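You operate a simulated robot arm through the tools that you are given. There is no shell and no other tool. Be economical: measure what you need, move in short steps, check, and stop when the job is done.

The job below is to be done with a simulated two-armed robot. You get a single attempt, and the scene is never put back.

## Task
Fetch the spare foot from the side bench top and stand it on the front bench shelf. Take the belt carton from the front bench top and leave it on the side bench shelf. Put the blue spring from the front bench top on top of the paint tin there and the black spring on top of the grey can there. Put the tube end on the left stand top away on the packing stand. Take the folded pad on the left stand top and put it away on the far table top. Open the third cabinet drawer from the top. Any order will do. Set down upright: spare foot, belt carton.

The check looks at the end state, three seconds after you hand in, the way a careful person would. Anything else that was tipped, shoved, dropped, spilled or broken makes it a failure.

## Robot
Two 7-joint arms with fingered hands on one trunk, on a base that drives. Base frame: it is fixed to the floor where the robot stands at the start and does not move with it; the origin is under the middle of the robot, x ahead of it, y to its left, z up; the surface under the hand at the start is at about z = 0.9. Lengths are in m, angles in degrees, forces in N, time in s.
The left shoulder is at the start at [0.073, 0.173, 1.178], the right one opposite. With the tool pointing down near the work surface each hand reaches from about 0.42 to 0.8 m from the robot's upright axis, wherever it stands, measured 20 degrees to its own side. Places, roughly: belt carton [-1.5, -0.5, 1]; far table top [-2.5, 10.6, 1]; folded pad (7x13x4 cm) [-7.9, 6.8, 0.9]; front bench shelf [-3.2, -0.6, 0.3]; grey can [-2, -0.75, 1]; packing stand [-9, 8.3, 0.8]; paint tin (8x8x15 cm) [-1.8, -0.5, 1]; side bench shelf [0.6, 0.6, 0.3]; spare foot [0.75, 0, 1]; spring [-2.25, -0.75, 1]; third cabinet drawer [0.5, 10.8, 0.5]; tube end (8x6x6 cm) [-7.8, 6.6, 0.9]. Payload 3.5 kg a hand.
Tool frame (each hand has its own): the origin (TCP) lies between the finger pads and is the grasp point; the fingertips stand 0.03 m ahead of it; z points along the fingers, y is the line along which they close. The gripper opens to 0.104 m. The gripper's body begins 0.035 m behind the TCP. The gripper is a hand of 3 fingers: y runs from the thumb to the fingers, the wrist lies at [-0.015, -0.104, -0.178] in the tool frame, and closing takes about 1.5 s.
Orientation is that of the tool frame in the base frame, as [roll, pitch, yaw] about the fixed x, y, z axes, in that order (R = Rz(yaw) Ry(pitch) Rx(roll)). With the fingers straight down and the wrist toward the robot, the tool's x, y and z point along [0, 1, 0], [1, 0, 0] and [0, 0, -1] of the base frame.

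## Interface
- The arms move only by the tool servo_tool. It takes "left_increments", "right_increments" or both (then of equal length, played together; a hand with none holds still); each is a list of rows, each a list of 6 numbers: the shift along the base's x, y, z in m, then the turn, a rotation vector about the base's x, y, z in degrees. In form: [[x, y, z, wx, wy, wz], ...]. A call has 1 to 12 rows; each row is the pose to reach, as a shift and turn from the pose commanded when the call began. "left_fingers" and "right_fingers" are, for a hand that has rows, the gripper command, from -1 (fully open) to 1 (shut), values between in proportion, set as the call begins (left out, the last holds). A row lasts 0.2 s, in which the tool goes at most 0.05 m and 8.6 degrees; a call with a longer step from one row to the next is refused whole, and so is a gripper value outside its range. Where a pose cannot be reached the arm comes as near as it can. A force on the tool above 40 N (or 10 N above the force at the start of the call, whichever is more), or a blocked arm, ends the call early, and 0.2 s more pass. The fingers move at their own pace (about 0.072 m/s each) and stop on an object; they squeeze with about 29 N. The grip force told is the motor's: it shows also when the fingers shut on nothing. Time passes only in rows, and 0.2 s behind the last, so rows that repeat a pose let the fingers close. It gives the time, the measured TCP pose, the force on the tool (base axes), the opening and the grip force at its end, in the units of the frame above (readings bear some noise), with the torque about the TCP (base axes, N m) and any sound that the robot's microphone picked up.
- Cameras (640 x 400 px; columns grow to the right, rows downward): "scene" is now at [0.1668, -0.0214, 1.3659]; the picture's right is [-0.25, -0.97, 0.00], its down [-0.44, 0.11, -0.89] and it looks along [0.86, -0.22, -0.45] (base axes); focal length 257 px, centre (320, 200). "left" rides on the left gripper at [-0.064, -0.094, -0.117] in its tool frame; the picture's right is [-0.72, -0.33, 0.61], its down [0.64, -0.65, 0.40] and it looks along [0.27, 0.68, 0.68] (tool axes); focal length 238 px, centre (320, 200). "right" rides on the right gripper at [0.064, -0.094, -0.117] in its tool frame; the picture's right is [-0.72, 0.33, -0.61], its down [-0.64, -0.65, 0.40] and it looks along [-0.27, 0.68, 0.68] (tool axes); focal length 238 px, centre (320, 200). There is no depth. A picture from a camera that has moved, and an enlarged one, comes with that camera's place and axes in the base frame and with its lens.
- camera(camera): a new picture of that camera. It takes no simulated time.
- slide_trunk(by): slides the trunk up (or, below 0, down) by that many m; the arms and the scene camera ride with it, the base frame stays. It gives what a move gives, with no picture.
- steer(legs): drives the robot by 1 to 6 legs, each [ahead, left, turn to the left] in m, m and degrees, along the robot's own axes; the way and the turn of a leg run together, so that a leg with both is an arc; at most 1.5 m and 180 degrees a leg. The arms and the cameras ride along, it lands a little off, and it stops where it bumps. It gives what a move gives.
- set_fingers(index, middle, thumb_bend, thumb_turn, hand): sets how far each is bent, from 0 (flat) to 100 (curled in); at 30 the hand is open as for a grip, at 70 the pads meet at the TCP. One left out holds its place. A second passes; each finger stops where it meets its share of the squeeze, and holds until it gets a number again. A gripper value or a shape takes the hand back. It gives what a move gives, with no picture; readings hold the bend of each and the force on the fingers (four entries, about 0 where the hand has none), thumb and palm. thumb_turn goes from beside the hand (0) to across from the fingers (100), as for a grip.
- preshape(shape, hand): the hand has 3 fingers and takes this shape, open, in about a second: jaw (thumb against the fingers, like two jaws); tri (thumb and two fingers); tip (a fingertip pinch); poke (one finger out to press); point (the index stretched); flat (the hand flat); cup (the hand cupped); fist (a fist). The gripper value then closes the fingers along that shape, each until it touches; the sizes above hold for jaw. It gives what a move gives, with no picture.
- head_to(pan, tilt): turns the head with the scene camera to pan (to the left, within 86 degrees either way) and tilt (down, from -29 to 69), counted from straight ahead of the robot. It gives what a move gives.
- close_up(camera, box): a new picture of the part [left, top, right, bottom] of that camera's present view, enlarged. It takes no simulated time.
- hand_in(): hands the job in; it is judged then, once.

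Work in short steps. Places have to be worked out from the pictures, the camera data and where the tool is seen: move nearer, look again, correct. Check each grasp and each placing, and mend what went wrong. You have 196 turns and 176 pictures in all, those below and enlarged ones among them. Open the grippers and draw the arms clear of the work before you hand the job in, unless the task says otherwise; then end with one line.

The tools are called after "Request:" as a command line: name --argument value ..., lists and objects as JSON in quotes. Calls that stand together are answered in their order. servo_tool: Moves the arms, as the interface text tells. Its arguments: {"type":"object","properties":{"left_increments":{"type":"array"},"left_fingers":{"type":"number"},"right_increments":{"type":"array"},"right_fingers":{"type":"number"}},"required":[]} The other tools are called the same way: slide_trunk (by) slides the trunk up or down; preshape (shape, hand) gives the hand a shape; set_fingers (index, middle, thumb_bend, thumb_turn, hand) moves the fingers one by one; steer (legs) drives the base; head_to (pan, tilt) turns the head that bears the scene camera; camera (camera) takes a picture; close_up (camera, box) takes an enlarged picture of a part of a camera's view; hand_in () hands the job in.

At the start:

```text
clock: 0.0
left_eef_pos: [0.5509, 0.1355, 1.1282]
left_orientation: [-179.8, 0.0, 90.0]
left_ft_force: [-0.4, 0.1, -0.6]
left_ft_torque: [-0.01, -0.04, 0.04]
left_grip_width: 0.1038
left_grip_force: 0.1
left_shape: jaw
left_bend: [30.0, 30.0, 30.0, 98.0]
left_finger forces: [0.1, 0.0, 0.0, 0.0, 0.0, 0.1]
right_eef_pos: [0.4803, -0.231, 1.2095]
right_orientation: [179.9, -0.1, 90.0]
right_ft_force: [0.7, 0.4, -0.3]
right_ft_torque: [-0.01, 0.03, -0.04]
right_grip_width: 0.1036
right_grip_force: 0.0
right_shape: jaw
right_bend: [30.0, 30.0, 30.0, 98.0]
right_finger forces: [0.0, 0.1, 0.1, 0.0, 0.0, 0.0]
trunk travel left (down, up): [-0.275, 0.479]
robot x, y, heading: [-0.0004, -0.0012, 0.1]
head pan, tilt: [-14.4, 26.8]
```

scene: 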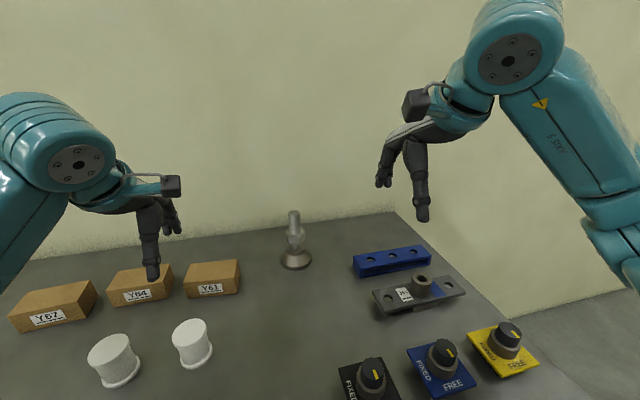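
right: 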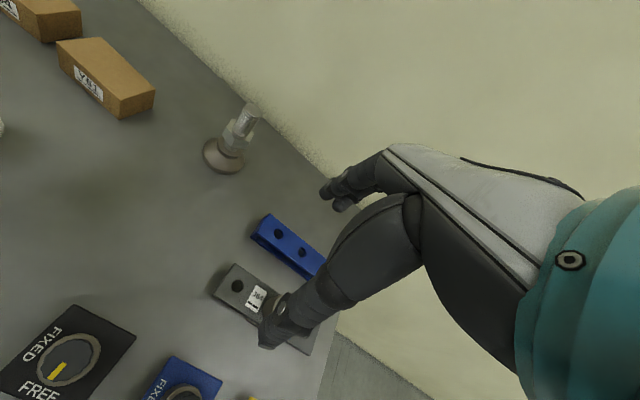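
left: 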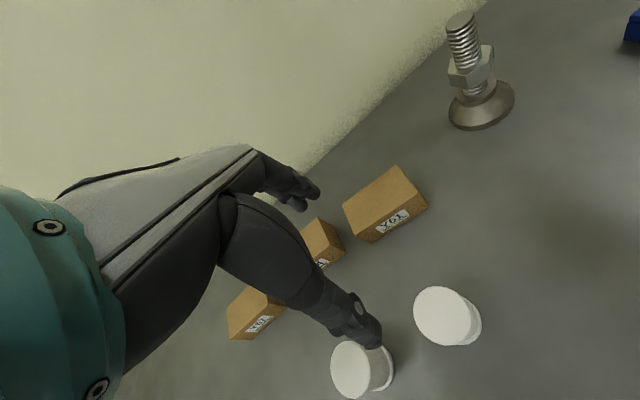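

The spare foot (levelling foot) stands at about (0.712, -0.095), its base at z 0.9 and its top at about 1.05. Before grasping I'll look toward the side bench shelf.

Request:
head_to --pan 50 --tilt 50

Request:
camera --camera "scene"

Request:
head_to --pan -5 --tilt 35

Request:
camera --camera "scene"

```text
clock: 1.4
left_eef_pos: [0.5517, 0.1354, 1.1281]
left_orientation: [-179.9, 0.0, 90.1]
left_ft_force: [0.9, -0.1, 0.2]
left_ft_torque: [0.0, -0.01, -0.01]
left_grip_width: 0.1038
left_grip_force: 0.1
left_shape: jaw
left_bend: [30.0, 30.0, 30.0, 98.0]
left_finger forces: [0.0, 0.0, 0.0, 0.0, 0.0, 0.0]
right_eef_pos: [0.4809, -0.2315, 1.209]
right_orientation: [-179.9, 0.0, 90.0]
right_ft_force: [0.5, 1.0, -0.2]
right_ft_torque: [-0.04, 0.0, 0.02]
right_grip_width: 0.1036
right_grip_force: 0.0
right_shape: jaw
right_bend: [30.0, 30.0, 30.0, 98.0]
right_finger forces: [0.1, 0.0, 0.0, 0.0, 0.0, 0.0]
trunk travel left (down, up): [-0.275, 0.479]
robot x, y, heading: [-0.0003, 0.001, 0.2]
head pan, tilt: [50.0, 50.0]
```

```text
172 pictures are left
camera scene: at [0.1277, 0.0604, 1.3313], right [0.77, -0.64, 0.0], down [-0.49, -0.59, -0.64], along [0.41, 0.49, -0.77], focal length 257 px, centre (320, 200)
```

scene: 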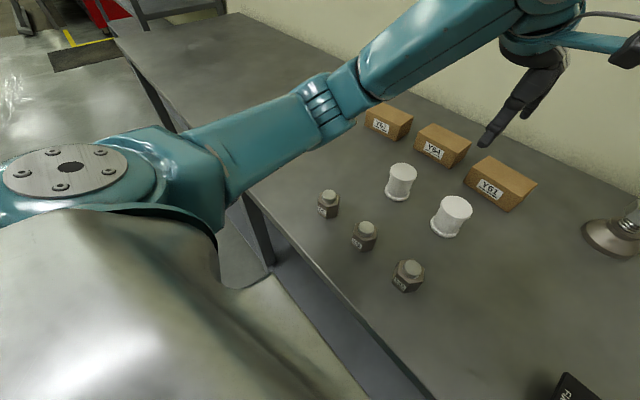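

```text
clock: 2.6
left_eef_pos: [0.5502, 0.1346, 1.1277]
left_orientation: [-179.9, 0.0, 90.0]
left_ft_force: [-0.3, 0.3, 0.3]
left_ft_torque: [0.0, 0.0, 0.0]
left_grip_width: 0.1035
left_grip_force: 0.0
left_shape: jaw
left_bend: [30.0, 30.0, 30.0, 98.0]
left_finger forces: [0.1, 0.0, 0.1, 0.1, 0.0, 0.0]
right_eef_pos: [0.4819, -0.2299, 1.209]
right_orientation: [-180.0, 0.0, 90.0]
right_ft_force: [0.3, 0.2, -0.5]
right_ft_torque: [0.02, 0.02, 0.01]
right_grip_width: 0.1037
right_grip_force: 0.0
right_shape: jaw
right_bend: [30.0, 30.0, 30.0, 98.0]
right_finger forces: [0.0, 0.1, 0.0, 0.0, 0.0, 0.0]
trunk travel left (down, up): [-0.275, 0.479]
robot x, y, heading: [0.0014, 0.001, 0.1]
head pan, tilt: [-5.0, 35.0]
```

```text
171 pictures are left
camera scene: at [0.1659, -0.0062, 1.353], right [-0.09, -1.0, 0.0], down [-0.57, 0.05, -0.82], along [0.82, -0.07, -0.57], focal length 257 px, centre (320, 200)
```

scene: 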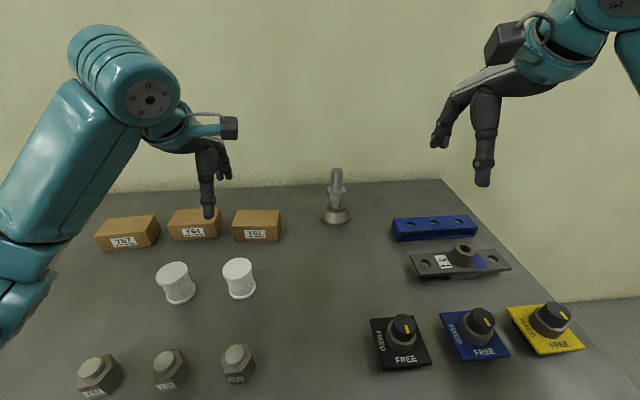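

The bench shelf is under the bench top, and the foot is free-standing. I'll bring the right hand above the foot stud and re-check with the hand camera.

Request:
servo_tool --right_increments '[[0.04, 0.022, 0, 0, 0, 0], [0.08, 0.045, 0, 0, 0, 0], [0.12, 0.068, 0, 0, 0, 0], [0.16, 0.091, 0, 0, 0, 0], [0.2, 0.114, 0, 0, 0, 0], [0.23, 0.134, 0, 0, 0, 0], [0.23, 0.134, 0, 0, 0, 0]]'

Request:
camera --camera "right"

Request:
camera --camera "scene"

Request:
camera --camera "left"

```text
clock: 4.2
left_eef_pos: [0.5498, 0.1345, 1.1288]
left_orientation: [-179.9, -0.1, 90.0]
left_ft_force: [-0.4, -0.1, -0.6]
left_ft_torque: [-0.03, -0.01, -0.02]
left_grip_width: 0.1036
left_grip_force: 0.0
left_shape: jaw
left_bend: [30.0, 30.0, 30.0, 98.0]
left_finger forces: [0.1, 0.0, 0.1, 0.1, 0.0, 0.0]
right_eef_pos: [0.7056, -0.0997, 1.2073]
right_orientation: [180.0, 0.0, 90.0]
right_ft_force: [0.3, -0.3, -0.5]
right_ft_torque: [0.0, -0.02, 0.03]
right_grip_width: 0.1037
right_grip_force: 0.0
right_shape: jaw
right_bend: [30.0, 30.0, 30.0, 98.0]
right_finger forces: [0.0, 0.0, 0.1, 0.0, 0.0, 0.1]
right hand out of reach, approached as far as the arm can: row 6, 7
trunk travel left (down, up): [-0.275, 0.479]
robot x, y, heading: [0.0005, -0.0009, 0.0]
head pan, tilt: [-5.0, 35.0]
```

```text
170 pictures are left
camera right: at [0.6121, -0.0349, 1.3254], right [0.33, -0.72, 0.61], down [-0.65, -0.64, -0.4], along [0.68, -0.27, -0.68], focal length 238 px, centre (320, 200)
```

right: 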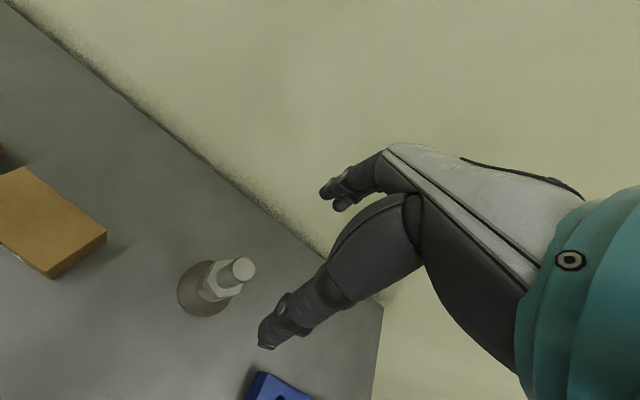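

```text
169 pictures are left
camera scene: at [0.166, -0.007, 1.353], right [-0.09, -1.0, 0.0], down [-0.57, 0.05, -0.82], along [0.82, -0.07, -0.57], focal length 257 px, centre (320, 200)
```

scene: 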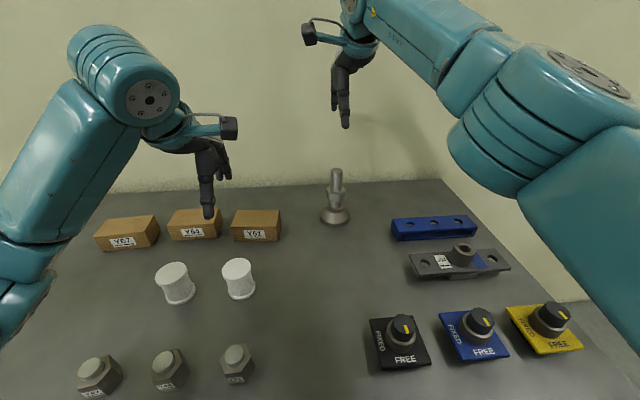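

```text
168 pictures are left
camera left: at [0.4566, 0.0702, 1.2446], right [-0.33, -0.72, -0.61], down [-0.65, 0.64, -0.4], along [0.68, 0.27, -0.68], focal length 238 px, centre (320, 200)
```

left: 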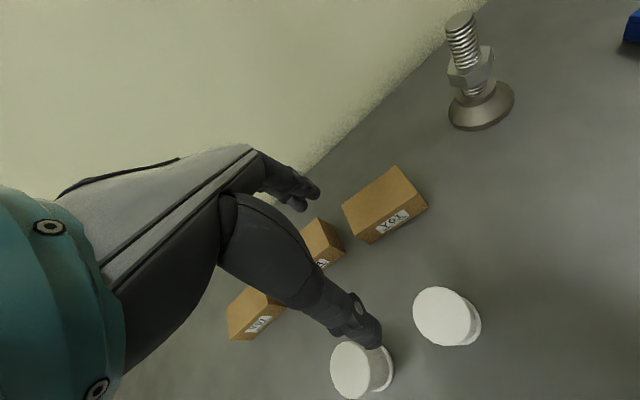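

Foot axis is at about (0.716, -0.095), stud top at 1.06. I'll lower onto it while nudging forward.

Request:
servo_tool --right_increments '[[0.005, 0.004, -0.04, 0, 0, 0], [0.01, 0.004, -0.08, 0, 0, 0], [0.01, 0.004, -0.12, 0, 0, 0], [0.01, 0.004, -0.15, 0, 0, 0], [0.01, 0.004, -0.172, 0, 0, 0], [0.01, 0.004, -0.172, 0, 0, 0]]'

Request:
camera --camera "right"

Request:
close_up --camera "scene" --box '[240, 80, 440, 280]'

```text
clock: 5.6
left_eef_pos: [0.5494, 0.1358, 1.1279]
left_orientation: [-180.0, 0.0, 90.0]
left_ft_force: [-1.3, 0.6, -0.2]
left_ft_torque: [0.0, -0.03, 0.0]
left_grip_width: 0.1037
left_grip_force: 0.1
left_shape: jaw
left_bend: [30.0, 30.0, 30.0, 98.0]
left_finger forces: [0.0, 0.0, 0.1, 0.0, 0.0, 0.0]
right_eef_pos: [0.7152, -0.0963, 1.0349]
right_orientation: [-180.0, -0.1, 90.0]
right_ft_force: [1.1, 0.1, 0.1]
right_ft_torque: [0.03, 0.0, 0.03]
right_grip_width: 0.1036
right_grip_force: 0.0
right_shape: jaw
right_bend: [30.0, 30.0, 30.0, 98.0]
right_finger forces: [0.1, 0.0, 0.0, 0.0, 0.0, 0.0]
trunk travel left (down, up): [-0.275, 0.479]
robot x, y, heading: [-0.0015, -0.0014, 0.1]
head pan, tilt: [-5.0, 35.0]
```

```text
167 pictures are left
camera right: at [0.6211, -0.0309, 1.1518], right [0.33, -0.72, 0.61], down [-0.65, -0.64, -0.4], along [0.68, -0.27, -0.68], focal length 238 px, centre (320, 200)
```

right: 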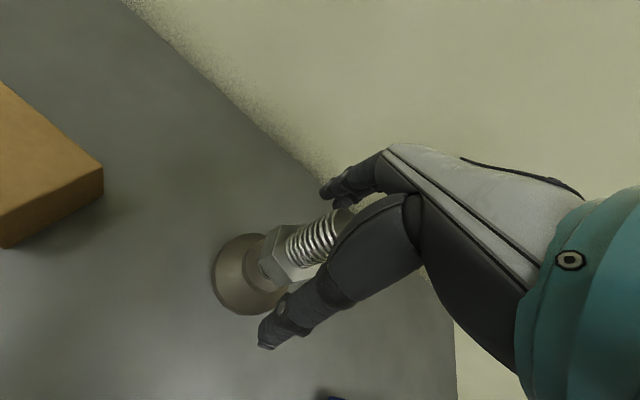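

```text
2.00 times, centred on (340, 180) of scene
camera zoom: at [0.1657, -0.0062, 1.3531], right [-0.09, -1.0, 0.0], down [-0.57, 0.05, -0.82], along [0.82, -0.07, -0.57], focal length 514 px, centre (280, 240)
```

zoom: 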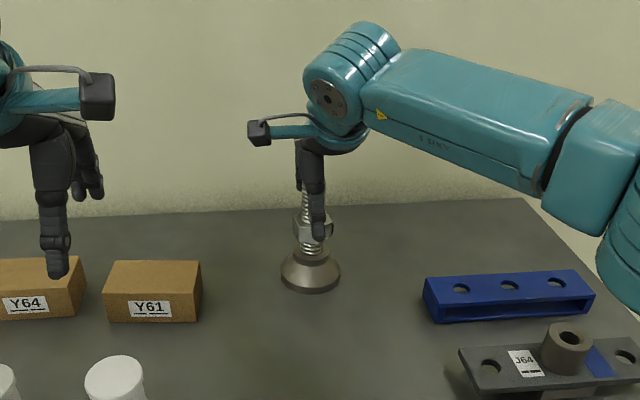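

The stud sits between thumb and fingers. Closing.

Request:
servo_tool --right_increments '[[0, 0, 0, 0, 0, 0], [0, 0, 0, 0, 0, 0], [0, 0, 0, 0, 0, 0], [0, 0, 0, 0, 0, 0], [0, 0, 0, 0, 0, 0], [0, 0, 0, 0, 0, 0], [0, 0, 0, 0, 0, 0], [0, 0, 0, 0, 0, 0]]' --right_fingers 1

Request:
camera --camera "right"

```text
clock: 7.4
left_eef_pos: [0.5519, 0.1366, 1.1282]
left_orientation: [-179.9, 0.0, 90.0]
left_ft_force: [0.2, 0.4, 1.1]
left_ft_torque: [-0.01, 0.0, 0.0]
left_grip_width: 0.1035
left_grip_force: 0.1
left_shape: jaw
left_bend: [30.0, 30.0, 30.0, 98.0]
left_finger forces: [0.0, 0.0, 0.1, 0.0, 0.1, 0.0]
right_eef_pos: [0.7149, -0.0959, 1.0341]
right_orientation: [180.0, -0.1, 90.1]
right_ft_force: [-1.3, -0.3, 0.2]
right_ft_torque: [0.01, 0.0, 0.02]
right_grip_width: 0.0217
right_grip_force: 28.5
right_shape: jaw
right_bend: [74.0, 53.0, 74.0, 100.0]
right_finger forces: [15.8, 9.0, 0.0, 0.0, 25.8, 0.1]
trunk travel left (down, up): [-0.275, 0.479]
robot x, y, heading: [-0.004, 0.0005, -0.0]
head pan, tilt: [-5.0, 35.0]
```

```text
165 pictures are left
camera right: at [0.6213, -0.0307, 1.1518], right [0.33, -0.72, 0.61], down [-0.65, -0.64, -0.4], along [0.68, -0.27, -0.68], focal length 238 px, centre (320, 200)
```

right: 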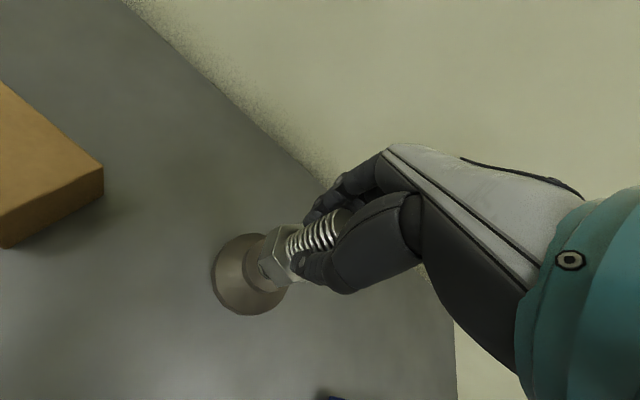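

Gripped (22 mm). Lifting and drawing back over the free region.

Request:
servo_tool --right_increments '[[0, 0, 0.04, 0, 0, 0], [0, 0, 0.08, 0, 0, 0], [0, 0, 0.12, 0, 0, 0], [0, 0, 0.16, 0, 0, 0], [-0.04, 0, 0.18, 0, 0, 0], [-0.08, -0.02, 0.2, 0, 0, 0], [-0.12, -0.04, 0.2, 0, 0, 0], [-0.16, -0.06, 0.2, 0, 0, 0], [-0.2, -0.08, 0.2, 0, 0, 0], [-0.24, -0.1, 0.2, 0, 0, 0]]'

Request:
camera --camera "right"

```text
clock: 9.6
left_eef_pos: [0.5511, 0.1336, 1.1288]
left_orientation: [180.0, 0.0, 90.0]
left_ft_force: [-0.1, 0.0, -1.0]
left_ft_torque: [0.03, -0.02, -0.02]
left_grip_width: 0.1037
left_grip_force: 0.1
left_shape: jaw
left_bend: [30.0, 30.0, 30.0, 98.0]
left_finger forces: [0.0, 0.1, 0.1, 0.0, 0.0, 0.1]
right_eef_pos: [0.4745, -0.1951, 1.2356]
right_orientation: [-180.0, 0.0, 90.0]
right_ft_force: [0.5, 0.5, -12.1]
right_ft_torque: [0.04, -0.07, 0.01]
right_grip_width: 0.021
right_grip_force: 28.9
right_shape: jaw
right_bend: [74.0, 53.0, 74.0, 100.0]
right_finger forces: [16.5, 10.8, 0.0, 0.1, 24.3, 0.0]
right hand out of reach, approached as far as the arm can: row 4
trunk travel left (down, up): [-0.275, 0.479]
robot x, y, heading: [0.0016, -0.0019, -0.1]
head pan, tilt: [-5.0, 35.0]
```

```text
164 pictures are left
camera right: at [0.3803, -0.1299, 1.3533], right [0.33, -0.72, 0.61], down [-0.65, -0.64, -0.4], along [0.68, -0.27, -0.68], focal length 238 px, centre (320, 200)
```

right: 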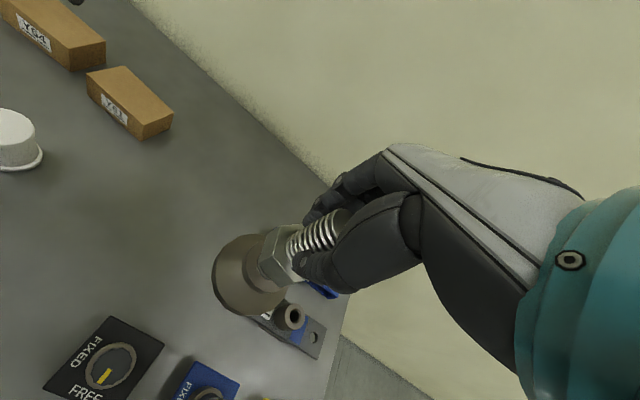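

The foot is firmly held (~1.2 kg). Look around to both sides before driving.

Request:
head_to --pan -86 --tilt 20

Request:
camera --camera "scene"

Request:
head_to --pan 86 --tilt 20

Request:
camera --camera "scene"

```text
clock: 11.1
left_eef_pos: [0.5516, 0.1353, 1.128]
left_orientation: [-179.9, 0.0, 90.1]
left_ft_force: [-0.5, -0.1, -0.8]
left_ft_torque: [0.01, 0.02, 0.02]
left_grip_width: 0.1035
left_grip_force: 0.1
left_shape: jaw
left_bend: [30.0, 30.0, 30.0, 98.0]
left_finger forces: [0.1, 0.0, 0.1, 0.0, 0.0, 0.1]
right_eef_pos: [0.4762, -0.1934, 1.2347]
right_orientation: [-179.9, 0.1, 90.0]
right_ft_force: [0.0, -0.3, -12.5]
right_ft_torque: [0.02, 0.06, 0.0]
right_grip_width: 0.0209
right_grip_force: 28.8
right_shape: jaw
right_bend: [74.0, 53.0, 74.0, 100.0]
right_finger forces: [16.5, 10.1, 0.0, 0.0, 24.6, 0.1]
trunk travel left (down, up): [-0.275, 0.479]
robot x, y, heading: [0.0002, 0.0028, -0.1]
head pan, tilt: [-85.9, 20.0]
```

```text
163 pictures are left
camera scene: at [0.0857, -0.0918, 1.3767], right [-1.0, -0.07, 0.0], down [-0.03, 0.34, -0.94], along [0.07, -0.94, -0.34], focal length 257 px, centre (320, 200)
```

scene: 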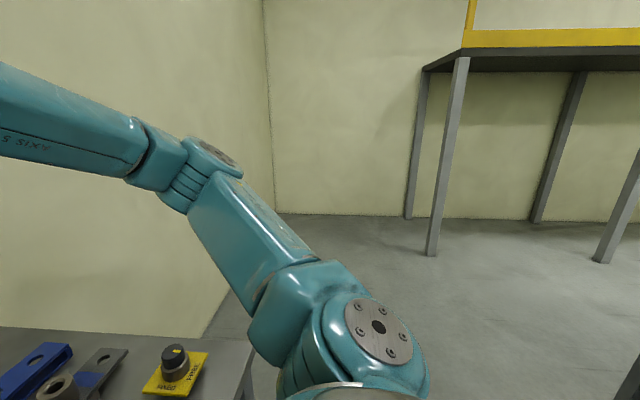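

```text
clock: 13.7
left_eef_pos: [0.551, 0.1355, 1.1289]
left_orientation: [-179.8, 0.1, 90.1]
left_ft_force: [0.5, 0.2, 0.1]
left_ft_torque: [0.03, -0.01, -0.04]
left_grip_width: 0.1036
left_grip_force: 0.2
left_shape: jaw
left_bend: [30.0, 30.0, 30.0, 98.0]
left_finger forces: [0.1, 0.1, 0.1, 0.0, 0.0, 0.1]
right_eef_pos: [0.4739, -0.193, 1.2344]
right_orientation: [-179.9, -0.1, 90.0]
right_ft_force: [-0.6, -1.6, -12.8]
right_ft_torque: [0.02, 0.05, -0.03]
right_grip_width: 0.0207
right_grip_force: 28.8
right_shape: jaw
right_bend: [74.0, 53.0, 74.0, 100.0]
right_finger forces: [16.6, 10.1, 0.1, 0.0, 24.5, 0.1]
trunk travel left (down, up): [-0.275, 0.479]
robot x, y, heading: [0.0002, 0.0005, 0.1]
head pan, tilt: [85.9, 20.0]
```

```text
162 pictures are left
camera scene: at [0.0857, 0.0939, 1.3768], right [1.0, -0.07, 0.0], down [-0.03, -0.34, -0.94], along [0.07, 0.94, -0.34], focal length 257 px, centre (320, 200)
```

scene: 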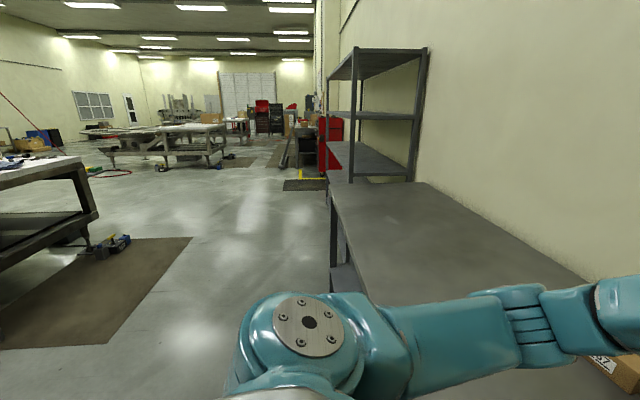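

Open floor. I'll back off and shift left, then turn right 90° to face the front bench side and look.

Request:
steer --legs '[[-0.5, 0.35, 0], [0, 0, -90]]'

Request:
head_to --pan -40 --tilt 25

Request:
camera --camera "scene"

```text
clock: 21.0
left_eef_pos: [-0.3604, -0.1979, 1.1279]
left_orientation: [-179.9, -0.1, 0.8]
left_ft_force: [-0.3, -0.2, 0.2]
left_ft_torque: [-0.03, -0.01, -0.01]
left_grip_width: 0.1036
left_grip_force: 0.0
left_shape: jaw
left_bend: [30.0, 30.0, 30.0, 98.0]
left_finger forces: [0.0, 0.0, 0.0, 0.1, 0.0, 0.1]
right_eef_pos: [-0.6892, -0.1271, 1.2355]
right_orientation: [-179.9, 0.0, 0.6]
right_ft_force: [-0.2, -0.3, -12.4]
right_ft_torque: [0.06, -0.01, -0.02]
right_grip_width: 0.0208
right_grip_force: 29.1
right_shape: jaw
right_bend: [74.0, 53.0, 74.0, 100.0]
right_finger forces: [16.4, 10.2, 0.0, 0.2, 23.6, 0.1]
trunk travel left (down, up): [-0.275, 0.479]
robot x, y, heading: [-0.5016, 0.3491, -89.4]
head pan, tilt: [85.9, 20.0]
```

```text
clock: 23.0
left_eef_pos: [-0.3583, -0.1984, 1.1279]
left_orientation: [-180.0, 0.0, 0.7]
left_ft_force: [0.9, 0.5, 0.1]
left_ft_torque: [-0.01, 0.0, 0.03]
left_grip_width: 0.1036
left_grip_force: 0.0
left_shape: jaw
left_bend: [30.0, 30.0, 30.0, 98.0]
left_finger forces: [0.0, 0.0, 0.0, 0.1, 0.1, 0.1]
right_eef_pos: [-0.6888, -0.1273, 1.2355]
right_orientation: [-179.9, 0.0, 0.7]
right_ft_force: [-0.3, -0.5, -12.6]
right_ft_torque: [0.05, -0.01, 0.01]
right_grip_width: 0.0208
right_grip_force: 28.5
right_shape: jaw
right_bend: [74.0, 53.0, 74.0, 100.0]
right_finger forces: [16.5, 10.1, 0.0, 0.0, 23.7, 0.1]
trunk travel left (down, up): [-0.275, 0.479]
robot x, y, heading: [-0.5017, 0.3498, -89.3]
head pan, tilt: [-40.0, 25.0]
```

```text
161 pictures are left
camera scene: at [-0.56, 0.2015, 1.3686], right [-0.77, 0.63, 0.0], down [0.27, 0.33, -0.91], along [-0.57, -0.7, -0.42], focal length 257 px, centre (320, 200)
```

scene: 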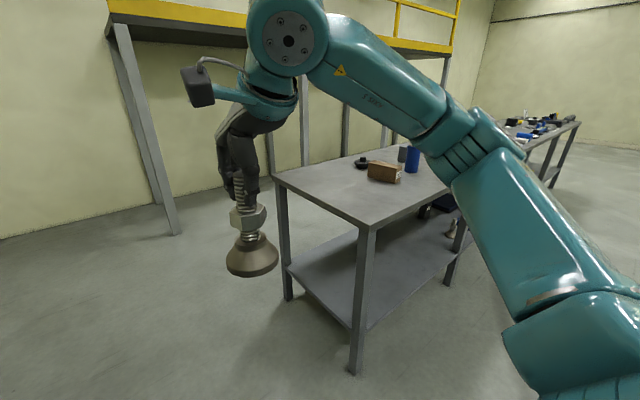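

The front bench front edge is at y≈-0.31, starting at x≈-1.18, with an open lower shelf. Check the way along it.

Request:
head_to --pan -80 --tilt 25

Request:
camera --camera "scene"

```text
clock: 24.1
left_eef_pos: [-0.3598, -0.1988, 1.1294]
left_orientation: [-180.0, 0.0, 0.6]
left_ft_force: [0.2, 0.5, -1.4]
left_ft_torque: [-0.01, -0.01, 0.0]
left_grip_width: 0.1038
left_grip_force: 0.0
left_shape: jaw
left_bend: [30.0, 30.0, 30.0, 98.0]
left_finger forces: [0.0, 0.0, 0.0, 0.0, 0.1, 0.0]
right_eef_pos: [-0.6892, -0.1258, 1.2356]
right_orientation: [-179.8, 0.0, 0.7]
right_ft_force: [0.5, 0.5, -13.1]
right_ft_torque: [0.05, 0.03, -0.04]
right_grip_width: 0.0209
right_grip_force: 29.0
right_shape: jaw
right_bend: [74.0, 53.0, 74.0, 100.0]
right_finger forces: [16.5, 10.2, 0.1, 0.0, 23.7, 0.1]
trunk travel left (down, up): [-0.275, 0.479]
robot x, y, heading: [-0.5004, 0.3536, -89.3]
head pan, tilt: [-80.0, 25.0]
```

```text
160 pictures are left
camera scene: at [-0.5922, 0.2557, 1.3686], right [-0.19, 0.98, 0.0], down [0.42, 0.08, -0.91], along [-0.89, -0.17, -0.42], focal length 257 px, centre (320, 200)
```

scene: 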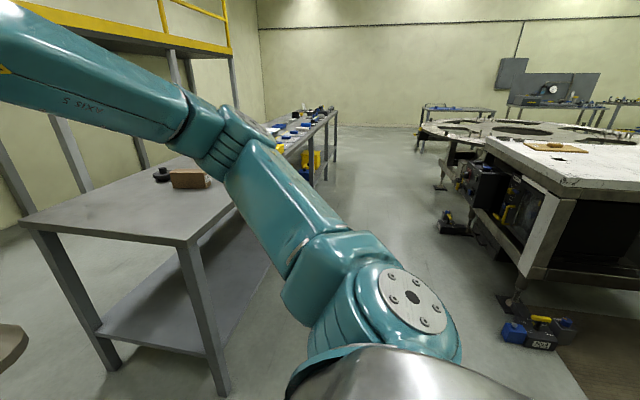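

Clear corridor along the bench (~1.3 m wide). Strafe right along the bench to view its contents.

Request:
steer --legs '[[0, -1.35, 0]]'

Request:
head_to --pan 0 --tilt 35

Request:
camera --camera "scene"

Request:
head_to --pan -55 --tilt 40

Request:
camera --camera "scene"

```text
clock: 31.1
left_eef_pos: [-1.7727, -0.1948, 1.1279]
left_orientation: [-179.9, 0.0, -1.4]
left_ft_force: [0.7, -1.5, -0.1]
left_ft_torque: [-0.01, -0.01, -0.01]
left_grip_width: 0.1036
left_grip_force: 0.1
left_shape: jaw
left_bend: [30.0, 30.0, 30.0, 98.0]
left_finger forces: [0.0, 0.0, 0.1, 0.1, 0.0, 0.0]
right_eef_pos: [-2.0982, -0.1097, 1.2341]
right_orientation: [-180.0, 0.0, -1.4]
right_ft_force: [0.4, 0.2, -12.2]
right_ft_torque: [0.1, -0.02, 0.02]
right_grip_width: 0.0207
right_grip_force: 28.8
right_shape: jaw
right_bend: [74.0, 53.0, 74.0, 100.0]
right_finger forces: [16.6, 10.4, 0.0, 0.0, 23.8, 0.1]
trunk travel left (down, up): [-0.275, 0.479]
robot x, y, heading: [-1.8958, 0.3579, -91.3]
head pan, tilt: [-80.0, 25.0]
```

```text
clock: 32.6
left_eef_pos: [-1.7728, -0.1949, 1.1285]
left_orientation: [-179.8, 0.0, -1.4]
left_ft_force: [0.0, 1.4, 0.3]
left_ft_torque: [-0.03, 0.01, 0.03]
left_grip_width: 0.1037
left_grip_force: 0.1
left_shape: jaw
left_bend: [30.0, 30.0, 30.0, 98.0]
left_finger forces: [0.0, 0.0, 0.0, 0.0, 0.0, 0.1]
right_eef_pos: [-2.0988, -0.1091, 1.2347]
right_orientation: [-179.9, 0.0, -1.4]
right_ft_force: [0.3, 0.3, -12.3]
right_ft_torque: [0.07, 0.0, -0.01]
right_grip_width: 0.0207
right_grip_force: 28.6
right_shape: jaw
right_bend: [74.0, 53.0, 74.0, 100.0]
right_finger forces: [16.7, 10.2, 0.0, 0.0, 23.6, 0.1]
trunk travel left (down, up): [-0.275, 0.479]
robot x, y, heading: [-1.8898, 0.3634, -91.4]
head pan, tilt: [0.0, 35.0]
```

```text
159 pictures are left
camera scene: at [-1.8985, 0.1938, 1.3529], right [-1.0, 0.03, 0.0], down [0.02, 0.57, -0.82], along [-0.02, -0.82, -0.57], focal length 257 px, centre (320, 200)
```

scene: 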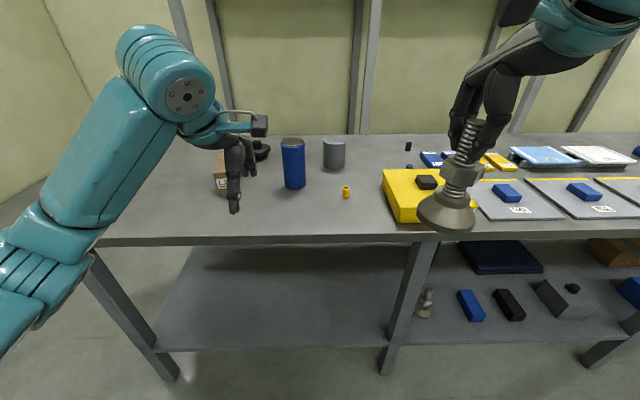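

```text
clock: 33.8
left_eef_pos: [-1.7716, -0.195, 1.1285]
left_orientation: [-180.0, 0.0, -1.5]
left_ft_force: [0.5, 0.1, 1.0]
left_ft_torque: [0.04, 0.0, 0.02]
left_grip_width: 0.1039
left_grip_force: 0.0
left_shape: jaw
left_bend: [30.0, 30.0, 30.0, 98.0]
left_finger forces: [0.1, 0.0, 0.0, 0.0, 0.0, 0.0]
right_eef_pos: [-2.0988, -0.1103, 1.2355]
right_orientation: [-179.8, 0.0, -1.4]
right_ft_force: [0.1, 0.2, -12.4]
right_ft_torque: [0.09, -0.01, -0.01]
right_grip_width: 0.0209
right_grip_force: 29.2
right_shape: jaw
right_bend: [74.0, 53.0, 74.0, 100.0]
right_finger forces: [16.6, 10.3, 0.0, 0.0, 23.6, 0.1]
trunk travel left (down, up): [-0.275, 0.479]
robot x, y, heading: [-1.8939, 0.3631, -91.2]
head pan, tilt: [-55.0, 40.0]
```

```text
158 pictures are left
camera scene: at [-1.967, 0.2348, 1.3453], right [-0.55, 0.83, 0.0], down [0.54, 0.36, -0.77], along [-0.64, -0.42, -0.64], focal length 257 px, centre (320, 200)
```

scene: 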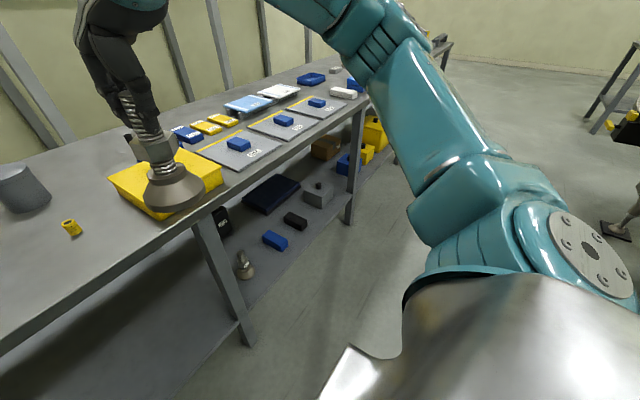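

The front bench is one long bench (~4 m, centre x≈-3.2) with a continuous shelf at z≈0.3; the bay x -1.3…-2.15 is empty — ideal for the foot. I raise the left arm clear, lower the trunk, and put the right hand low here in free air before driving in.

Request:
servo_tool --left_increments '[[0, 0.01, 0.045, 0, 0, 0], [0, 0.03, 0.09, 0, 0, 0], [0, 0.05, 0.13, 0, 0, 0], [0, 0.07, 0.17, 0, 0, 0], [0, 0.09, 0.21, 0, 0, 0], [0, 0.11, 0.25, 0, 0, 0]]'

Request:
steer --legs '[[0, 0.25, 1.3]]'

Request:
slide_trunk --by -0.27

Request:
servo_tool --right_increments '[[0, 0, -0.045, 0, 0, 0], [0, 0, -0.09, 0, 0, 0], [0, 0, -0.135, 0, 0, 0], [0, 0, -0.18, 0, 0, 0], [0, 0, -0.225, 0, 0, 0], [0, 0, -0.27, 0, 0, 0], [0, 0, -0.315, 0, 0, 0], [0, 0, -0.36, 0, 0, 0], [0, 0, -0.405, 0, 0, 0], [0, 0, -0.45, 0, 0, 0], [0, 0, -0.465, 0, 0, 0]]'

Request:
head_to --pan -20 --tilt 45

Request:
camera --camera "scene"

Request:
camera --camera "right"

```text
clock: 35.2
left_eef_pos: [-1.7711, -0.085, 1.3783]
left_orientation: [-179.9, 0.0, -1.5]
left_ft_force: [-0.1, -1.0, 0.3]
left_ft_torque: [0.01, 0.01, -0.02]
left_grip_width: 0.1038
left_grip_force: 0.0
left_shape: jaw
left_bend: [30.0, 30.0, 30.0, 98.0]
left_finger forces: [0.0, 0.1, 0.0, 0.0, 0.1, 0.0]
right_eef_pos: [-2.0973, -0.1087, 1.2354]
right_orientation: [-179.8, 0.0, -1.4]
right_ft_force: [-0.1, 0.8, -11.9]
right_ft_torque: [0.13, -0.02, 0.01]
right_grip_width: 0.0209
right_grip_force: 29.0
right_shape: jaw
right_bend: [74.0, 53.0, 74.0, 100.0]
right_finger forces: [16.4, 10.4, 0.1, 0.0, 24.0, 0.0]
trunk travel left (down, up): [-0.275, 0.479]
robot x, y, heading: [-1.8916, 0.3581, -91.4]
head pan, tilt: [-55.0, 40.0]
```

```text
clock: 37.0
left_eef_pos: [-1.5138, -0.0881, 1.3771]
left_orientation: [-179.8, -0.1, -0.4]
left_ft_force: [-0.5, 0.4, -0.2]
left_ft_torque: [-0.03, 0.01, -0.02]
left_grip_width: 0.1037
left_grip_force: 0.0
left_shape: jaw
left_bend: [30.0, 30.0, 30.0, 98.0]
left_finger forces: [0.0, 0.1, 0.0, 0.0, 0.1, 0.0]
right_eef_pos: [-1.8411, -0.1176, 1.2345]
right_orientation: [-179.9, 0.2, -0.5]
right_ft_force: [0.4, 0.3, -12.4]
right_ft_torque: [0.08, -0.02, 0.0]
right_grip_width: 0.0204
right_grip_force: 28.3
right_shape: jaw
right_bend: [74.0, 53.0, 74.0, 100.0]
right_finger forces: [16.9, 10.6, 0.0, 0.0, 24.0, 0.1]
trunk travel left (down, up): [-0.275, 0.479]
robot x, y, heading: [-1.6488, 0.3563, -90.5]
head pan, tilt: [-55.0, 40.0]
```

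```text
clock: 39.8
left_eef_pos: [-1.5147, -0.0984, 1.1021]
left_orientation: [-178.8, 0.1, -0.6]
left_ft_force: [-0.5, -0.1, -0.5]
left_ft_torque: [0.01, 0.0, 0.01]
left_grip_width: 0.1038
left_grip_force: 0.1
left_shape: jaw
left_bend: [30.0, 30.0, 30.0, 98.0]
left_finger forces: [0.0, 0.0, 0.1, 0.1, 0.0, 0.0]
right_eef_pos: [-1.8414, -0.1176, 0.966]
right_orientation: [-180.0, 0.0, -0.5]
right_ft_force: [-0.6, 0.7, -11.8]
right_ft_torque: [0.05, -0.02, 0.04]
right_grip_width: 0.0207
right_grip_force: 29.2
right_shape: jaw
right_bend: [74.0, 53.0, 74.0, 100.0]
right_finger forces: [16.8, 10.9, 0.0, 0.0, 24.2, 0.0]
trunk travel left (down, up): [-0.005, 0.749]
robot x, y, heading: [-1.646, 0.3533, -90.5]
head pan, tilt: [-55.0, 40.0]
```

```text
clock: 42.2
left_eef_pos: [-1.5153, -0.0991, 1.1011]
left_orientation: [-178.6, 0.1, -0.5]
left_ft_force: [1.0, 0.8, -0.3]
left_ft_torque: [0.02, 0.03, 0.01]
left_grip_width: 0.1037
left_grip_force: 0.1
left_shape: jaw
left_bend: [30.0, 30.0, 30.0, 98.0]
left_finger forces: [0.0, 0.1, 0.1, 0.1, 0.0, 0.0]
right_eef_pos: [-1.8408, -0.1221, 0.5805]
right_orientation: [-179.8, 0.1, -0.4]
right_ft_force: [1.1, -0.6, -11.3]
right_ft_torque: [0.02, -0.02, -0.02]
right_grip_width: 0.0206
right_grip_force: 29.4
right_shape: jaw
right_bend: [74.0, 53.0, 74.0, 100.0]
right_finger forces: [17.1, 11.3, 0.0, 0.0, 23.8, 0.0]
right hand out of reach, approached as far as the arm can: row 3, 4, 5, 6, 7, 8, 9, 10, 11
trunk travel left (down, up): [-0.005, 0.749]
robot x, y, heading: [-1.6429, 0.3585, -90.5]
head pan, tilt: [-55.0, 40.0]
```

```text
clock: 43.2
left_eef_pos: [-1.5145, -0.0999, 1.1024]
left_orientation: [-178.5, 0.1, -0.5]
left_ft_force: [0.1, 0.5, -1.1]
left_ft_torque: [-0.01, 0.01, 0.01]
left_grip_width: 0.1035
left_grip_force: 0.0
left_shape: jaw
left_bend: [30.0, 30.0, 30.0, 98.0]
left_finger forces: [0.1, 0.0, 0.0, 0.1, 0.0, 0.0]
right_eef_pos: [-1.842, -0.1217, 0.5799]
right_orientation: [-179.8, 0.0, -0.5]
right_ft_force: [-0.5, 0.0, -12.1]
right_ft_torque: [0.06, -0.02, -0.02]
right_grip_width: 0.0206
right_grip_force: 29.0
right_shape: jaw
right_bend: [74.0, 53.0, 74.0, 100.0]
right_finger forces: [16.9, 11.4, 0.0, 0.0, 23.9, 0.1]
trunk travel left (down, up): [-0.005, 0.749]
robot x, y, heading: [-1.6423, 0.3593, -90.3]
head pan, tilt: [-20.0, 45.0]
```

```text
157 pictures are left
camera scene: at [-1.6757, 0.0548, 1.0538], right [-0.94, 0.35, 0.0], down [0.25, 0.66, -0.71], along [-0.25, -0.66, -0.71], focal length 257 px, centre (320, 200)
```

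scene: 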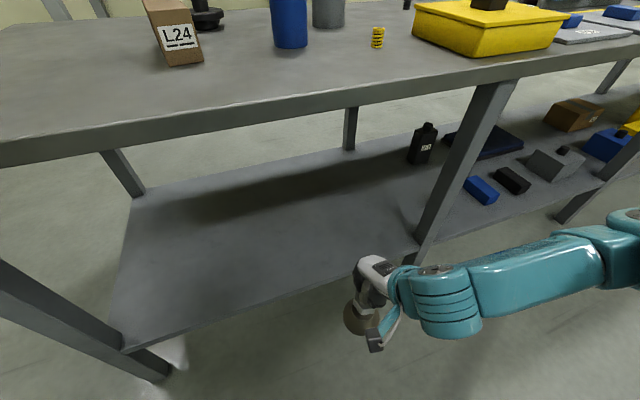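

```text
156 pictures are left
camera right: at [-1.7767, -0.0285, 0.6976], right [-0.72, -0.32, 0.61], down [-0.64, 0.66, -0.4], along [-0.27, -0.68, -0.68], focal length 238 px, centre (320, 200)
```

right: 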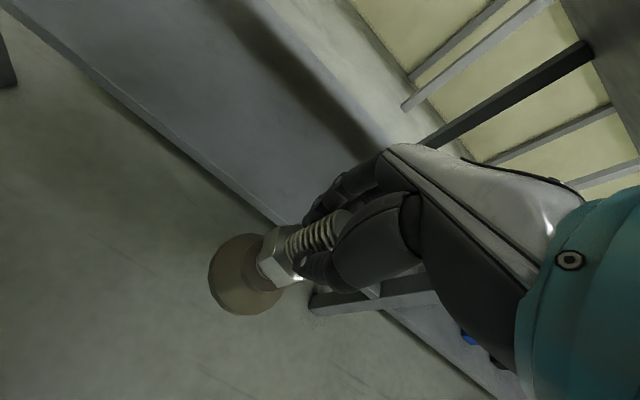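

The arm only reaches z 0.58 with this hand yaw. Try turning the hand about the vertical (foot stays upright), wrist toward the right elbow, to gain depth.

Request:
servo_tool --right_increments '[[0, 0, 0, 0, 0, 8], [0, 0, 0, 0, 0, 16], [0, 0, 0, 0, 0, 24], [0, 0, 0, 0, 0, 32], [0, 0, 0, 0, 0, 40], [0, 0, 0, 0, 0, 48], [0, 0, 0, 0, 0, 48]]'

Request:
camera --camera "scene"

```text
clock: 44.8
left_eef_pos: [-1.5144, -0.0993, 1.1016]
left_orientation: [-178.6, 0.0, -0.5]
left_ft_force: [0.8, 1.2, 0.3]
left_ft_torque: [-0.01, -0.02, 0.02]
left_grip_width: 0.1036
left_grip_force: 0.0
left_shape: jaw
left_bend: [30.0, 30.0, 30.0, 98.0]
left_finger forces: [0.0, 0.0, 0.0, 0.0, 0.1, 0.0]
right_eef_pos: [-1.8393, -0.1248, 0.5785]
right_orientation: [-179.9, 0.0, 47.5]
right_ft_force: [-0.6, 0.0, -12.2]
right_ft_torque: [0.1, 0.01, -0.04]
right_grip_width: 0.0205
right_grip_force: 29.3
right_shape: jaw
right_bend: [74.0, 53.0, 74.0, 100.0]
right_finger forces: [17.1, 11.4, 0.0, 0.1, 23.9, 0.0]
trunk travel left (down, up): [-0.005, 0.749]
robot x, y, heading: [-1.6472, 0.3577, -90.2]
head pan, tilt: [-20.0, 45.0]
```

```text
155 pictures are left
camera scene: at [-1.6756, 0.0548, 1.0538], right [-0.94, 0.35, 0.0], down [0.25, 0.66, -0.71], along [-0.25, -0.66, -0.71], focal length 257 px, centre (320, 200)
```

scene: 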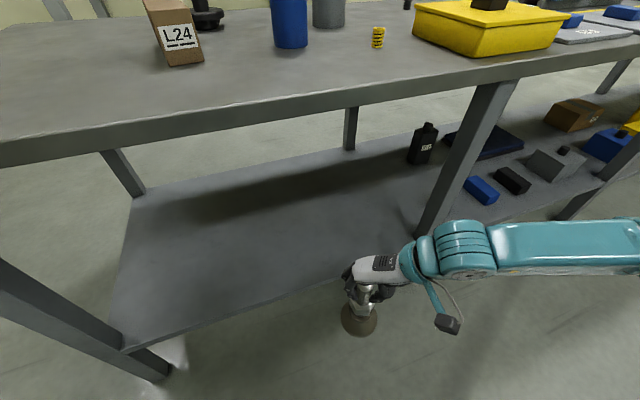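

Orientation reached without a reach complaint. Try lowering now.

Request:
servo_tool --right_increments '[[0, 0, -0.04, 0, 0, 0], [0, 0, -0.08, 0, 0, 0], [0, 0, -0.12, 0, 0, 0], [0, 0, -0.12, 0, 0, 0]]'

Request:
camera --camera "scene"

```text
clock: 45.8
left_eef_pos: [-1.515, -0.0986, 1.1024]
left_orientation: [-178.6, 0.1, -0.4]
left_ft_force: [0.0, 0.9, 0.3]
left_ft_torque: [0.03, -0.02, -0.03]
left_grip_width: 0.1036
left_grip_force: 0.1
left_shape: jaw
left_bend: [30.0, 30.0, 30.0, 98.0]
left_finger forces: [0.0, 0.1, 0.1, 0.0, 0.0, 0.0]
right_eef_pos: [-1.8396, -0.1237, 0.4575]
right_orientation: [-179.8, 0.0, 47.7]
right_ft_force: [0.5, 0.6, -12.3]
right_ft_torque: [0.05, 0.11, 0.0]
right_grip_width: 0.0203
right_grip_force: 28.6
right_shape: jaw
right_bend: [74.0, 53.0, 74.0, 100.0]
right_finger forces: [16.8, 11.6, 0.1, 0.0, 24.0, 0.0]
trunk travel left (down, up): [-0.005, 0.749]
robot x, y, heading: [-1.6438, 0.3559, -90.4]
head pan, tilt: [-20.0, 45.0]
```

```text
154 pictures are left
camera scene: at [-1.6756, 0.0548, 1.0538], right [-0.94, 0.35, 0.0], down [0.25, 0.66, -0.71], along [-0.25, -0.66, -0.71], focal length 257 px, centre (320, 200)
```

scene: 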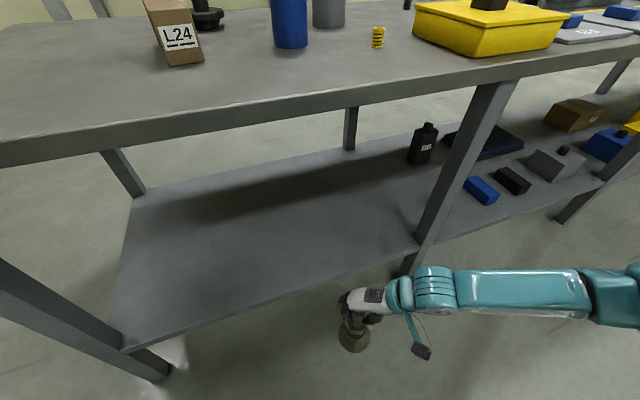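

Turning helped: TCP at 0.4575, arm level and low. I'll raise slightly, shift the robot left so the forearm stays clear of the bench leg at x≈-2.19, then look before driving in.

Request:
servo_tool --right_increments '[[0, 0, 0.04, 0, 0, 0], [0, 0, 0.04, 0, 0, 0]]'

Request:
steer --legs '[[0, 0.24, 0], [0.15, 0, 0]]'

Request:
camera --camera "scene"

Request:
camera --camera "right"

```text
clock: 46.4
left_eef_pos: [-1.5141, -0.0984, 1.1011]
left_orientation: [-178.6, 0.1, -0.5]
left_ft_force: [0.2, 0.8, 0.0]
left_ft_torque: [0.0, 0.02, 0.0]
left_grip_width: 0.1037
left_grip_force: 0.1
left_shape: jaw
left_bend: [30.0, 30.0, 30.0, 98.0]
left_finger forces: [0.0, 0.0, 0.1, 0.0, 0.0, 0.0]
right_eef_pos: [-1.8383, -0.1254, 0.4999]
right_orientation: [-179.8, 0.0, 47.7]
right_ft_force: [-0.6, 0.0, -12.5]
right_ft_torque: [0.07, 0.03, 0.03]
right_grip_width: 0.0204
right_grip_force: 28.6
right_shape: jaw
right_bend: [74.0, 53.0, 74.0, 100.0]
right_finger forces: [17.1, 11.4, 0.0, 0.0, 23.6, 0.0]
trunk travel left (down, up): [-0.005, 0.749]
robot x, y, heading: [-1.6444, 0.3553, -90.2]
head pan, tilt: [-20.0, 45.0]
```

```text
clock: 49.2
left_eef_pos: [-1.2705, -0.2489, 1.101]
left_orientation: [-178.6, 0.2, -0.5]
left_ft_force: [-0.3, -0.6, 0.8]
left_ft_torque: [-0.01, 0.04, 0.04]
left_grip_width: 0.1039
left_grip_force: 0.1
left_shape: jaw
left_bend: [30.0, 30.0, 30.0, 98.0]
left_finger forces: [0.1, 0.1, 0.0, 0.0, 0.1, 0.1]
right_eef_pos: [-1.5932, -0.2741, 0.4991]
right_orientation: [-179.8, 0.0, 47.6]
right_ft_force: [-1.0, -0.6, -12.8]
right_ft_torque: [0.03, 0.0, 0.03]
right_grip_width: 0.0205
right_grip_force: 29.2
right_shape: jaw
right_bend: [74.0, 53.0, 74.0, 100.0]
right_finger forces: [16.8, 11.6, 0.0, 0.0, 23.7, 0.0]
trunk travel left (down, up): [-0.005, 0.749]
robot x, y, heading: [-1.4026, 0.2096, -90.3]
head pan, tilt: [-20.0, 45.0]
```

```text
153 pictures are left
camera scene: at [-1.4311, -0.095, 1.0537], right [-0.94, 0.35, 0.0], down [0.25, 0.66, -0.71], along [-0.25, -0.66, -0.71], focal length 257 px, centre (320, 200)
```

scene: 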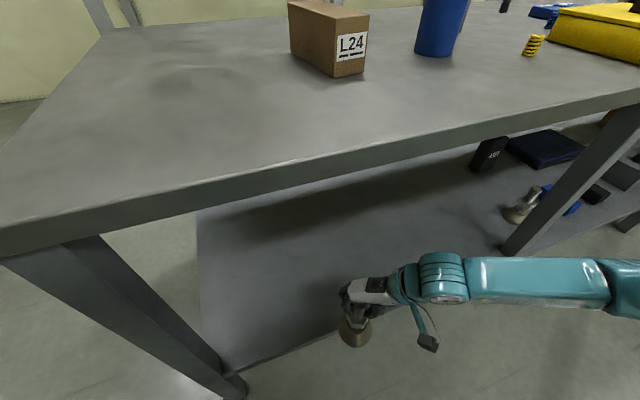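

```text
152 pictures are left
camera right: at [-1.6197, -0.1631, 0.6173], right [-0.24, -0.75, 0.61], down [-0.91, -0.03, -0.4], along [0.32, -0.66, -0.68], focal length 238 px, centre (320, 200)
```

right: 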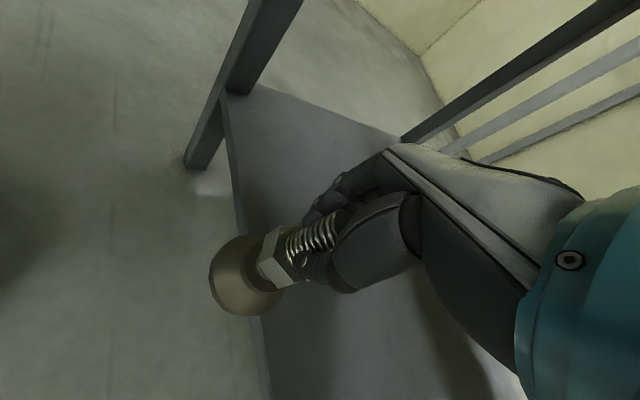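

Shelf edge at y≈-0.31, z≈0.30 confirmed. Foot bottom is at ~0.365, so drive in 0.16 m.

Request:
steer --legs '[[0.16, 0, 0]]'

Request:
camera --camera "right"

Request:
camera --camera "scene"

```text
clock: 50.6
left_eef_pos: [-1.2686, -0.4081, 1.1016]
left_orientation: [-178.6, 0.0, -0.2]
left_ft_force: [-0.1, 0.7, 0.1]
left_ft_torque: [0.01, 0.0, -0.01]
left_grip_width: 0.1036
left_grip_force: 0.1
left_shape: jaw
left_bend: [30.0, 30.0, 30.0, 98.0]
left_finger forces: [0.0, 0.0, 0.1, 0.0, 0.0, 0.1]
right_eef_pos: [-1.5923, -0.435, 0.4997]
right_orientation: [-179.7, -0.1, 47.9]
right_ft_force: [0.6, -0.6, -12.6]
right_ft_torque: [0.03, 0.06, -0.01]
right_grip_width: 0.0203
right_grip_force: 29.4
right_shape: jaw
right_bend: [74.0, 53.0, 74.0, 100.0]
right_finger forces: [16.9, 11.7, 0.0, 0.0, 23.9, 0.1]
trunk travel left (down, up): [-0.005, 0.749]
robot x, y, heading: [-1.3997, 0.0446, -90.4]
head pan, tilt: [-20.0, 45.0]
```

```text
151 pictures are left
camera right: at [-1.6192, -0.324, 0.6172], right [-0.24, -0.75, 0.61], down [-0.91, -0.04, -0.4], along [0.32, -0.66, -0.68], focal length 238 px, centre (320, 200)
```

right: 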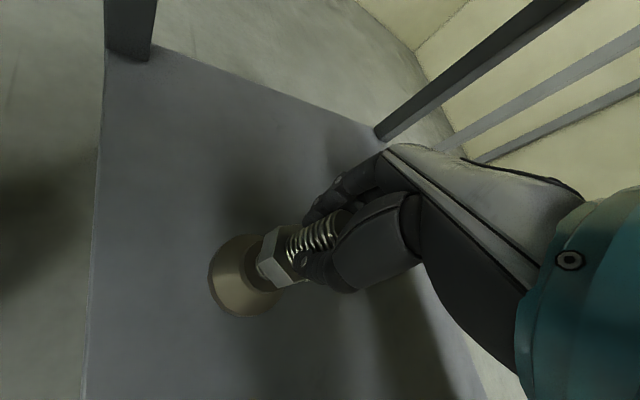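

```text
150 pictures are left
camera scene: at [-1.4309, -0.2554, 1.0537], right [-0.94, 0.35, 0.0], down [0.24, 0.66, -0.71], along [-0.24, -0.66, -0.71], focal length 257 px, centre (320, 200)
```

scene: 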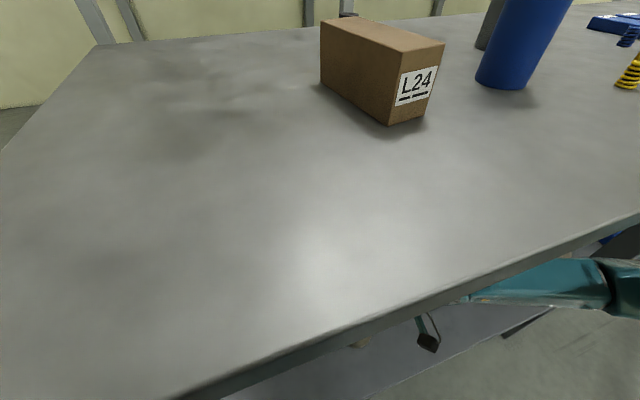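

In position. Lower gently toward the shelf (contact expected near TCP z 0.434).

Request:
servo_tool --right_increments '[[0, 0, -0.02, 0, 0, 0], [0, 0, -0.04, 0, 0, 0], [0, 0, -0.052, 0, 0, 0], [0, 0, -0.056, 0, 0, 0], [0, 0, -0.06, 0, 0, 0], [0, 0, -0.06, 0, 0, 0]]'

```text
clock: 52.0
left_eef_pos: [-1.2687, -0.409, 1.1011]
left_orientation: [-178.7, 0.2, -0.2]
left_ft_force: [1.0, 1.0, 1.0]
left_ft_torque: [-0.02, -0.05, -0.04]
left_grip_width: 0.1036
left_grip_force: 0.1
left_shape: jaw
left_bend: [30.0, 30.0, 30.0, 98.0]
left_finger forces: [0.1, 0.0, 0.1, 0.1, 0.1, 0.0]
right_eef_pos: [-1.5937, -0.4337, 0.4393]
right_orientation: [-179.8, -0.1, 47.8]
right_ft_force: [0.8, 0.0, -12.6]
right_ft_torque: [0.07, 0.02, -0.01]
right_grip_width: 0.0206
right_grip_force: 29.1
right_shape: jaw
right_bend: [74.0, 53.0, 74.0, 100.0]
right_finger forces: [17.2, 11.7, 0.1, 0.1, 23.9, 0.0]
trunk travel left (down, up): [-0.005, 0.749]
robot x, y, heading: [-1.4026, 0.0451, -90.0]
head pan, tilt: [-20.0, 45.0]
```

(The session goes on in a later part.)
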